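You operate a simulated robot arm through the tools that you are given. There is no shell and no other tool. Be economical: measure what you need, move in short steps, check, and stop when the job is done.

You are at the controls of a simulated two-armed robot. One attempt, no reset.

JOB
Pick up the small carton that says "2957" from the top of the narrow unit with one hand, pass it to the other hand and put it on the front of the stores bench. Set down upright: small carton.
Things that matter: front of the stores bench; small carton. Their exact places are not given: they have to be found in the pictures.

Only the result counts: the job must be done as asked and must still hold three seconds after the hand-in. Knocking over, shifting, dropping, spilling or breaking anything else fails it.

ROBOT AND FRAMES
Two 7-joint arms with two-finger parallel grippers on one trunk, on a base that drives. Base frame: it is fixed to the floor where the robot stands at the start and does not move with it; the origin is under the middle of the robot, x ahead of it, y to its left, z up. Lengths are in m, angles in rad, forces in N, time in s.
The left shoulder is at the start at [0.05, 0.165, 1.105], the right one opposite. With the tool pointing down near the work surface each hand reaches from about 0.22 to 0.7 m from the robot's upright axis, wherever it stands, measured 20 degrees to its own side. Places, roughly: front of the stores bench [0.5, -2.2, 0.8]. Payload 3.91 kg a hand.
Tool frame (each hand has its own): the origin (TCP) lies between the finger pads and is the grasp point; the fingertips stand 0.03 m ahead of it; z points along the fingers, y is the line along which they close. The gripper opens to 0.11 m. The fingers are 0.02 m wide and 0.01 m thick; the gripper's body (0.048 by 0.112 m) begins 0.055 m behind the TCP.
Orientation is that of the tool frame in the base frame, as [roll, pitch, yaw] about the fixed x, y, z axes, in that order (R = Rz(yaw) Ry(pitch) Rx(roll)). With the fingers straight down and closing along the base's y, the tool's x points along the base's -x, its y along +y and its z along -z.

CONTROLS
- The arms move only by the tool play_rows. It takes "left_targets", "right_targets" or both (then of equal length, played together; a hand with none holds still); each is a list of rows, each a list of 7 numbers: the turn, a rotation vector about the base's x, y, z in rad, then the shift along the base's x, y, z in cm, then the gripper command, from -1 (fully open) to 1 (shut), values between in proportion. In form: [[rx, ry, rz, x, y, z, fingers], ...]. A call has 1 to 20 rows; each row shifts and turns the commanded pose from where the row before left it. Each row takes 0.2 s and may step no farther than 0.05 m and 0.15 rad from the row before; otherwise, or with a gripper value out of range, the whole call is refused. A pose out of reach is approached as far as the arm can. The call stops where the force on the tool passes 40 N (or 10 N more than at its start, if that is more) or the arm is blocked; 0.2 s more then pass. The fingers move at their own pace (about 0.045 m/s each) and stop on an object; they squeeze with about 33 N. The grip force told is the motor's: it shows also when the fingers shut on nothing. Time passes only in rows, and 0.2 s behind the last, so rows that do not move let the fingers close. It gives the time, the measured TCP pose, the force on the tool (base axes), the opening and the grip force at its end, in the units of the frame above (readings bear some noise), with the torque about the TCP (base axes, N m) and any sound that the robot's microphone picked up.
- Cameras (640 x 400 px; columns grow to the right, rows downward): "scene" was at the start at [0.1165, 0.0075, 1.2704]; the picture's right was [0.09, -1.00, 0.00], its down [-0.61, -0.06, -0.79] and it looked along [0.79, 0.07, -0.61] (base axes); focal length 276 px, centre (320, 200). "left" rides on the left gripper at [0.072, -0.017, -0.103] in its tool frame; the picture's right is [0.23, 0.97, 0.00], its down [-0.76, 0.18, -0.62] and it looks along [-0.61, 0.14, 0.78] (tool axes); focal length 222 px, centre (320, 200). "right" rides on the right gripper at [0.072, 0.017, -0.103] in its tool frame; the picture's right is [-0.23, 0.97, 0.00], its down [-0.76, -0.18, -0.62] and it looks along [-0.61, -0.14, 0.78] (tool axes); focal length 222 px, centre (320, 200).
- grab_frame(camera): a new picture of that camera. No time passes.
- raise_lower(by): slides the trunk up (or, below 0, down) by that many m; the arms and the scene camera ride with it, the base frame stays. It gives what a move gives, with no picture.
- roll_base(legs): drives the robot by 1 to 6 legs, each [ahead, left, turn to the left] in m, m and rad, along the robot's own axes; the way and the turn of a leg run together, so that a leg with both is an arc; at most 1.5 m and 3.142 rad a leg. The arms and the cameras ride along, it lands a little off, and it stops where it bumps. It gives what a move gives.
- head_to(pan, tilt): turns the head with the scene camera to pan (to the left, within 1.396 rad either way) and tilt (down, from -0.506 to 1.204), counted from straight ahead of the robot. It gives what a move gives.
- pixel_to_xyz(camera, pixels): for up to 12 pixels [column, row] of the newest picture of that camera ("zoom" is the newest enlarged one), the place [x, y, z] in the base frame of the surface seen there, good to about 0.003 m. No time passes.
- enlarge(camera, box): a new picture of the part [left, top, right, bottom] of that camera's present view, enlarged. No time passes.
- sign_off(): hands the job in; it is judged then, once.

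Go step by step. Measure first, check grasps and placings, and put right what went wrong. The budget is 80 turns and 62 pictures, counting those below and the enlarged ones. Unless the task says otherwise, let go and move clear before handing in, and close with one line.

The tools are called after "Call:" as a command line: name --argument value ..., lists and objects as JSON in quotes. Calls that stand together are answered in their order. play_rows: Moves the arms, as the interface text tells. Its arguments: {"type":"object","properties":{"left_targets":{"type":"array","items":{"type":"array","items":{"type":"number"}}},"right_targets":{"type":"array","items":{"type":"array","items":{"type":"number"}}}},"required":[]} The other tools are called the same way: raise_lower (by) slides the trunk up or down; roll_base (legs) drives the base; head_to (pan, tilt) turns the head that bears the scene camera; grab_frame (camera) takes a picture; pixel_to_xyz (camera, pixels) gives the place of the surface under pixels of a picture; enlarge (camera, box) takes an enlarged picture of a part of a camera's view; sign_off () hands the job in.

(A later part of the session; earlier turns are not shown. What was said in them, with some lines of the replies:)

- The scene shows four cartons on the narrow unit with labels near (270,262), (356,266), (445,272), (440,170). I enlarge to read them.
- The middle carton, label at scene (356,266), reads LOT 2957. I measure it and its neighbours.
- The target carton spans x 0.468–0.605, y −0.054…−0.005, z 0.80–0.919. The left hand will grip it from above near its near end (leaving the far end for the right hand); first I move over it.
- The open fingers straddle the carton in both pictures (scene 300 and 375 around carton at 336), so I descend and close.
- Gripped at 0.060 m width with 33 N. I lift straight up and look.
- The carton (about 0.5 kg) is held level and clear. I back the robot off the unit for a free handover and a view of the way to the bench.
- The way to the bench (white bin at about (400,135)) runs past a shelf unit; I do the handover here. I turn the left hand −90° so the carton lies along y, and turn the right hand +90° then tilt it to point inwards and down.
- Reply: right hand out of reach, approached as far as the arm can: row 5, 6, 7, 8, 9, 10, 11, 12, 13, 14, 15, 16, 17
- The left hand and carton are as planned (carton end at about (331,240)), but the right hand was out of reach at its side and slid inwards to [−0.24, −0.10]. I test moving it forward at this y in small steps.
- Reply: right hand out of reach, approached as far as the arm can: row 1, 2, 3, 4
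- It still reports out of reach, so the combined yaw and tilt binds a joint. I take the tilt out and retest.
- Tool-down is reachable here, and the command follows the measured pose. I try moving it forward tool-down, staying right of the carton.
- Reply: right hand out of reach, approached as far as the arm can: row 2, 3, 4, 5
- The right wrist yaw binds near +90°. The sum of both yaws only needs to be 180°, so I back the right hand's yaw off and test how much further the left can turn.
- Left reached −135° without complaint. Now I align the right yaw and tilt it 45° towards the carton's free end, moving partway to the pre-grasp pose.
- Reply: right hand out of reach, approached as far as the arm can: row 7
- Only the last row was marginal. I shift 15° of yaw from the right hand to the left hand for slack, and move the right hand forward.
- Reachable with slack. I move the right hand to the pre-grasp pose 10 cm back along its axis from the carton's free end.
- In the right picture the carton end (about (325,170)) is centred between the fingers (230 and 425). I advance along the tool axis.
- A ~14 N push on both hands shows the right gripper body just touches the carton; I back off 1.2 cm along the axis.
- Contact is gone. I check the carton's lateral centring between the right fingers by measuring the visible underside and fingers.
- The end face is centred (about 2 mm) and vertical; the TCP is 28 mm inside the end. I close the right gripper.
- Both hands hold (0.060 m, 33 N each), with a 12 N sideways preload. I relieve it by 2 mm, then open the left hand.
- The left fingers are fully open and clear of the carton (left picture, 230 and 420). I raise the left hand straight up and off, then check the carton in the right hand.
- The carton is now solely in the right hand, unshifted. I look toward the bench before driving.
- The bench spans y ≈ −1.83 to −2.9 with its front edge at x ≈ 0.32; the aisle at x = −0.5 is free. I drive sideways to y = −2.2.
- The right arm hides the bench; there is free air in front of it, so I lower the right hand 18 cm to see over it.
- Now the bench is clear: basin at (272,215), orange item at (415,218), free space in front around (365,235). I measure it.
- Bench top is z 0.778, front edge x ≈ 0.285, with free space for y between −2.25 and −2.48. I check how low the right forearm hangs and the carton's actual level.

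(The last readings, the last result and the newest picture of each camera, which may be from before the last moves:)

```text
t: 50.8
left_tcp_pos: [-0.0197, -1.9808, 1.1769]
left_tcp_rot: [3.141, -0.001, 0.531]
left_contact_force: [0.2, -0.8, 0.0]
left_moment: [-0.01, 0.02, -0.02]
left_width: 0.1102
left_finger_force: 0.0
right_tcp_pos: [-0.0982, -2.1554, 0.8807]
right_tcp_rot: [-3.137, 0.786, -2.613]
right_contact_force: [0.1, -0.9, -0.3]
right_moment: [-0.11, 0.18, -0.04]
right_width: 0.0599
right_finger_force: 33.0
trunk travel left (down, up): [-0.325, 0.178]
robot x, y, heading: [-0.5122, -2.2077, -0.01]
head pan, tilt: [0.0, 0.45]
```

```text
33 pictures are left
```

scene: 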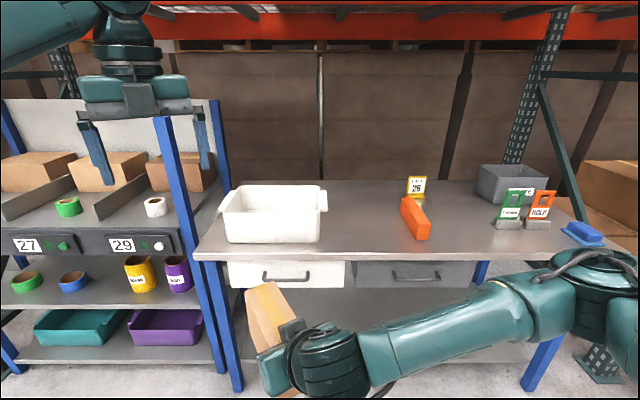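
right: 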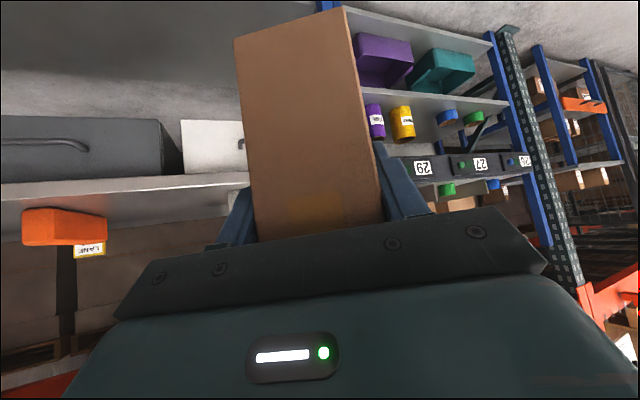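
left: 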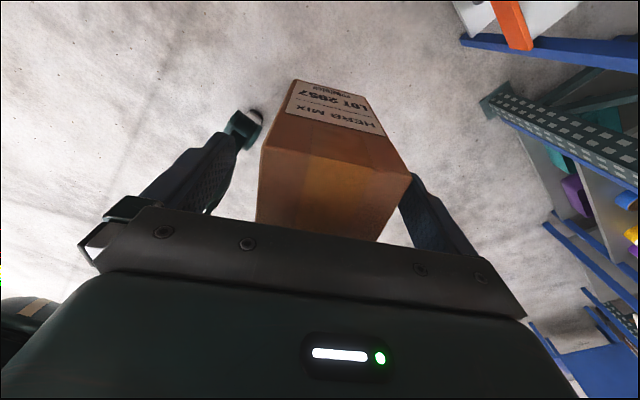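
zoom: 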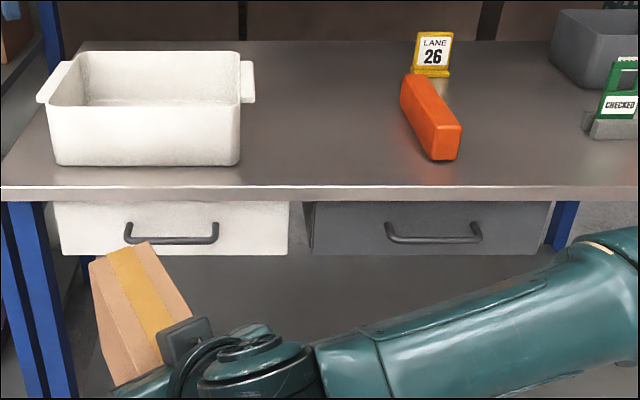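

The carton top is level (0.916–0.918) and the forearm clears the bench. I raise the right hand 8 cm and reach 9 cm further ahead, draw the left hand back, then drive right and ahead.

Call:
play_rows --right_targets '[[0, 0, 0, 1, 0, 2, 1], [0, 0, 0, 2, 0, 2, 1], [0, 0, 0, 2, 0, 2, 1], [0, 0, 0, 2, 0, 2, 1], [0, 0, 0, 2, 0, 0, 1], [0, 0, 0, 0, 0, 0, 1]]' --left_targets '[[0, 0, 0, -2.5, 0, 0, -1], [0, 0, 0, -2.5, 0, 0, -1], [0, 0, 0, -2.5, 0, 0, -1], [0, 0, 0, -2.5, 0, 0, -1], [0, 0, 0, -2, 0, 0, -1], [0, 0, 0, 0, 0, 0, -1]]'

Call:
roll_base --legs '[[0, -0.228, 0]]'

Call:
grab_frame --camera "scene"

```text
t: 52.2
left_tcp_pos: [-0.1409, -1.9806, 1.1771]
left_tcp_rot: [3.14, 0.001, 0.53]
left_contact_force: [0.2, -0.1, 0.3]
left_moment: [-0.02, -0.03, 0.01]
left_width: 0.1099
left_finger_force: 0.0
right_tcp_pos: [-0.005, -2.1528, 0.9611]
right_tcp_rot: [-3.14, 0.788, -2.614]
right_contact_force: [0.4, -0.2, 0.1]
right_moment: [-0.13, 0.2, 0.01]
right_width: 0.0601
right_finger_force: 33.0
trunk travel left (down, up): [-0.325, 0.178]
robot x, y, heading: [-0.5117, -2.2077, -0.004]
head pan, tilt: [0.0, 0.45]
```

```text
t: 53.9
left_tcp_pos: [-0.1399, -2.2075, 1.176]
left_tcp_rot: [-3.14, 0.0, 0.531]
left_contact_force: [-0.4, 0.0, -0.1]
left_moment: [0.01, 0.0, -0.01]
left_width: 0.1099
left_finger_force: 0.2
right_tcp_pos: [-0.0053, -2.38, 0.9621]
right_tcp_rot: [-3.139, 0.786, -2.61]
right_contact_force: [-0.9, -0.1, -0.3]
right_moment: [-0.09, 0.17, 0.01]
right_width: 0.0597
right_finger_force: 33.0
trunk travel left (down, up): [-0.325, 0.178]
robot x, y, heading: [-0.5071, -2.4354, 0.001]
head pan, tilt: [0.0, 0.45]
```

```text
32 pictures are left
```

scene: 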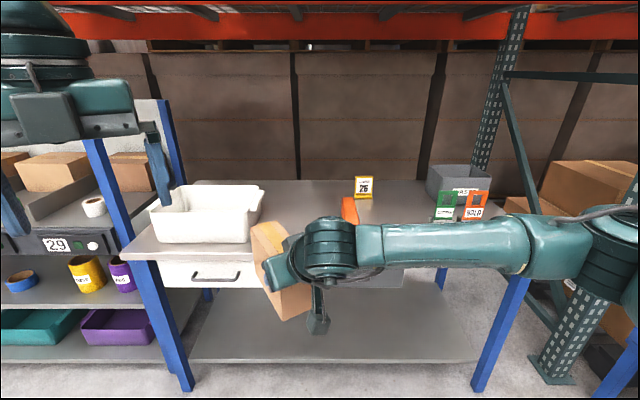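

Path ahead is free. I check the low-hanging camera block at (318,322) on the right wrist against the bench height, then drive ahead.

Call:
pixel_to_xyz --camera "scene" --pixels '[[318, 330], [318, 318], [311, 322], [285, 318], [256, 225]]'

Call:
roll_base --legs '[[0.365, 0, 0]]'

Call:
grab_frame --camera "scene"

```text
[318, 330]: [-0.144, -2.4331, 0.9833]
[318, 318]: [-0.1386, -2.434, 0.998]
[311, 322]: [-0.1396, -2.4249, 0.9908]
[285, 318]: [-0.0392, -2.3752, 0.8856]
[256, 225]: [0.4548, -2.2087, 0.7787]
```

```text
t: 56.3
left_tcp_pos: [0.2255, -2.2021, 1.1771]
left_tcp_rot: [3.141, 0.0, 0.539]
left_contact_force: [-0.2, -0.6, 0.2]
left_moment: [0.01, -0.01, 0.02]
left_width: 0.1102
left_finger_force: 0.1
right_tcp_pos: [0.3625, -2.3742, 0.9608]
right_tcp_rot: [-3.137, 0.785, -2.603]
right_contact_force: [0.0, 0.7, -1.0]
right_moment: [-0.1, 0.2, 0.01]
right_width: 0.0601
right_finger_force: 32.4
trunk travel left (down, up): [-0.325, 0.178]
robot x, y, heading: [-0.1434, -2.4341, 0.009]
head pan, tilt: [0.0, 0.45]
```

```text
31 pictures are left
```

scene: 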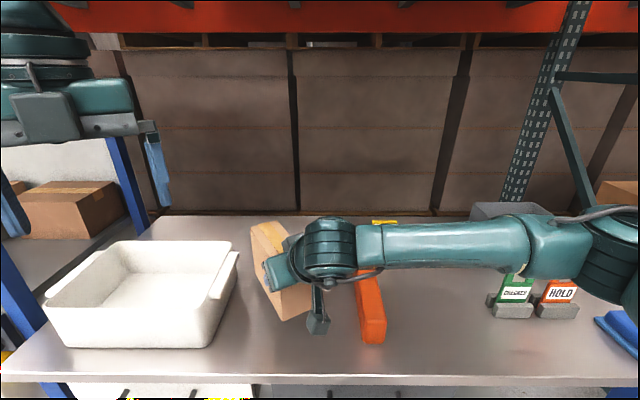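

Carton is over the free front area between the basin and the orange item. I lower it 9 cm and check.

Call:
play_rows --right_targets '[[0, 0, 0, 0, 0, -2.5, 1], [0, 0, 0, 0, 0, -2.5, 1], [0, 0, 0, 0, 0, -2, 1], [0, 0, 0, 0, 0, -1.5, 1], [0, 0, 0, 0, 0, -0.5, 1], [0, 0, 0, 0, 0, 0, 1]]'

Call:
head_to --pan 0.0 --tilt 0.65

Call:
grab_frame --camera "scene"

Call:
grab_frame --camera "right"

```text
t: 57.7
left_tcp_pos: [0.2255, -2.2026, 1.1778]
left_tcp_rot: [3.141, 0.0, 0.54]
left_contact_force: [0.4, -0.2, -0.4]
left_moment: [0.0, -0.01, 0.01]
left_width: 0.11
left_finger_force: 0.0
right_tcp_pos: [0.3631, -2.3745, 0.8715]
right_tcp_rot: [-3.14, 0.786, -2.603]
right_contact_force: [-0.3, -0.7, 0.6]
right_moment: [-0.13, 0.14, 0.02]
right_width: 0.0598
right_finger_force: 32.4
trunk travel left (down, up): [-0.325, 0.178]
robot x, y, heading: [-0.1451, -2.4329, 0.003]
head pan, tilt: [0.0, 0.45]
```

```text
t: 58.4
left_tcp_pos: [0.2256, -2.2039, 1.176]
left_tcp_rot: [3.141, 0.001, 0.54]
left_contact_force: [0.6, 0.2, 0.1]
left_moment: [-0.04, 0.04, -0.01]
left_width: 0.1101
left_finger_force: 0.1
right_tcp_pos: [0.3621, -2.3747, 0.8719]
right_tcp_rot: [-3.138, 0.785, -2.603]
right_contact_force: [-1.1, 0.4, -1.0]
right_moment: [-0.1, 0.19, -0.02]
right_width: 0.0598
right_finger_force: 32.4
trunk travel left (down, up): [-0.325, 0.178]
robot x, y, heading: [-0.1444, -2.4326, 0.007]
head pan, tilt: [0.0, 0.649]
```

```text
30 pictures are left
```

scene: 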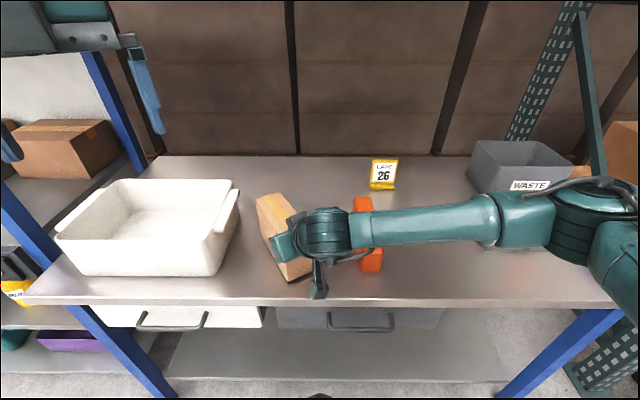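

```text
29 pictures are left
```

right: 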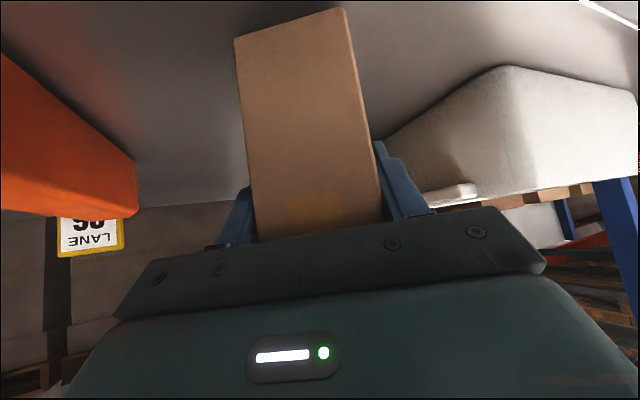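

Carton is about 1 cm above the bench with clear room around it. I lower in fine steps to contact.

Call:
play_rows --right_targets '[[0, 0, 0, 0, 0, -0.4, 1], [0, 0, 0, 0, 0, -0.4, 1], [0, 0, 0, 0, 0, -0.2, 1], [0, 0, 0, 0, 0, 0, 1]]'

```text
t: 59.4
left_tcp_pos: [0.2248, -2.2035, 1.1778]
left_tcp_rot: [3.14, -0.001, 0.539]
left_contact_force: [0.4, -0.4, 0.4]
left_moment: [0.01, 0.0, 0.01]
left_width: 0.11
left_finger_force: 0.1
right_tcp_pos: [0.3606, -2.3745, 0.8635]
right_tcp_rot: [-3.138, 0.789, -2.605]
right_contact_force: [-1.7, -4.6, 10.4]
right_moment: [-0.25, 0.89, 0.2]
right_width: 0.0598
right_finger_force: 33.2
trunk travel left (down, up): [-0.325, 0.178]
robot x, y, heading: [-0.1448, -2.4346, 0.007]
head pan, tilt: [0.0, 0.649]
```

Contact: 10 N upward. I open the gripper fully and let it settle.

Call:
play_rows --right_targets '[[0, 0, 0, 0, 0, 0, 0.4], [0, 0, 0, 0, 0, 0, 0.2], [0, 0, 0, 0, 0, 0, -0.2], [0, 0, 0, 0, 0, 0, -1], [0, 0, 0, 0, 0, 0, -1], [0, 0, 0, 0, 0, 0, -1], [0, 0, 0, 0, 0, 0, -1]]'

Call:
grab_frame --camera "right"

```text
t: 61.0
left_tcp_pos: [0.2258, -2.203, 1.1771]
left_tcp_rot: [-3.142, 0.0, 0.538]
left_contact_force: [0.4, 0.2, -0.4]
left_moment: [-0.01, 0.01, -0.02]
left_width: 0.1103
left_finger_force: 0.1
right_tcp_pos: [0.3617, -2.374, 0.8605]
right_tcp_rot: [-3.136, 0.784, -2.601]
right_contact_force: [0.2, -0.1, -0.2]
right_moment: [0.0, -0.01, -0.02]
right_width: 0.1103
right_finger_force: 0.1
trunk travel left (down, up): [-0.325, 0.178]
robot x, y, heading: [-0.1463, -2.4336, 0.007]
head pan, tilt: [0.0, 0.649]
```

```text
28 pictures are left
```

right: 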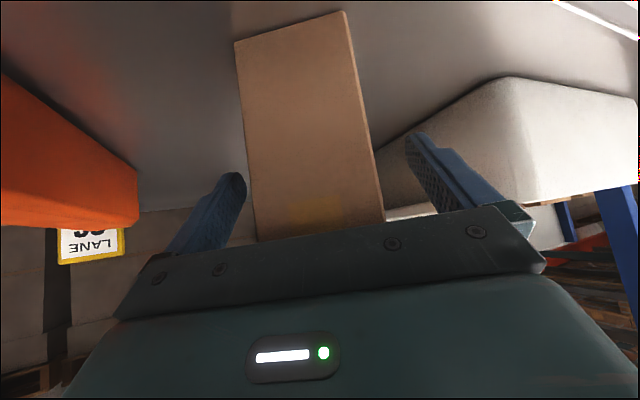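

The carton stands free with the fingers clear on both sides. I withdraw along the tool axis.

Call:
play_rows --right_targets '[[0, 0, 0, -0.61, -0.36, 0.71, -1], [0, 0, 0, -1.21, -0.73, 1.41, -1], [0, 0, 0, -1.21, -0.73, 1.41, -1], [0, 0, 0, -1.21, -0.73, 1.41, -1], [0, 0, 0, -1.21, -0.73, 1.41, -1], [0, 0, 0, -1.21, -0.73, 1.41, -1], [0, 0, 0, -1.21, -0.73, 1.41, -1], [0, 0, 0, 0, 0, 0, -1]]'

Call:
roll_base --legs '[[-0.3, 0, 0]]'

Call:
grab_frame --camera "scene"

```text
t: 62.8
left_tcp_pos: [0.2255, -2.2036, 1.1769]
left_tcp_rot: [3.141, 0.0, 0.538]
left_contact_force: [0.6, -0.3, 0.2]
left_moment: [0.01, -0.02, 0.02]
left_width: 0.11
left_finger_force: 0.1
right_tcp_pos: [0.2816, -2.4234, 0.9544]
right_tcp_rot: [-3.137, 0.785, -2.603]
right_contact_force: [0.1, 0.3, -0.3]
right_moment: [0.0, 0.0, 0.02]
right_width: 0.11
right_finger_force: 0.2
trunk travel left (down, up): [-0.325, 0.178]
robot x, y, heading: [-0.1435, -2.4347, 0.009]
head pan, tilt: [0.0, 0.649]
```

```text
t: 64.8
left_tcp_pos: [-0.0682, -2.2049, 1.1775]
left_tcp_rot: [3.141, -0.001, 0.542]
left_contact_force: [0.6, 1.0, 0.1]
left_moment: [0.0, 0.02, -0.01]
left_width: 0.1099
left_finger_force: 0.1
right_tcp_pos: [-0.0109, -2.4252, 0.9534]
right_tcp_rot: [-3.138, 0.785, -2.602]
right_contact_force: [0.2, 0.2, 0.4]
right_moment: [0.02, -0.03, 0.0]
right_width: 0.1101
right_finger_force: 0.0
trunk travel left (down, up): [-0.325, 0.178]
robot x, y, heading: [-0.4399, -2.4341, 0.007]
head pan, tilt: [0.0, 0.649]
```

```text
27 pictures are left
```

scene: 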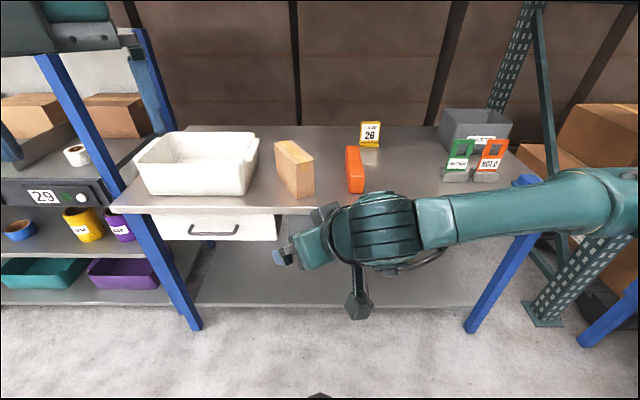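

The carton stands upright on the bench at (295,170), and nothing else has moved. A quick check of its position before handing in.

Call:
pixel_to_xyz --camera "scene" --pixels '[[279, 144], [296, 143], [312, 162], [294, 167], [297, 196], [312, 191], [290, 213]]'

```text
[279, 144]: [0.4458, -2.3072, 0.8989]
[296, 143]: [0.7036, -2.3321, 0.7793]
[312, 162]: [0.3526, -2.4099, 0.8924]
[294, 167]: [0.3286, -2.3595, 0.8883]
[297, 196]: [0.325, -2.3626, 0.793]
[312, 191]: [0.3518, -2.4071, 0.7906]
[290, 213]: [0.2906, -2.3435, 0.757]
```

The carton is upright and fully on the top, from x ≈ 0.32 to 0.48, centred near [0.40, −2.35], with both hands clear. Handing in.

Call:
sign_off

```text
The job is handed in.
```

The carton marked "2957" was picked up with the left hand, passed to the right hand, and set down upright on the front of the stores bench; both hands are clear and the job is handed in.
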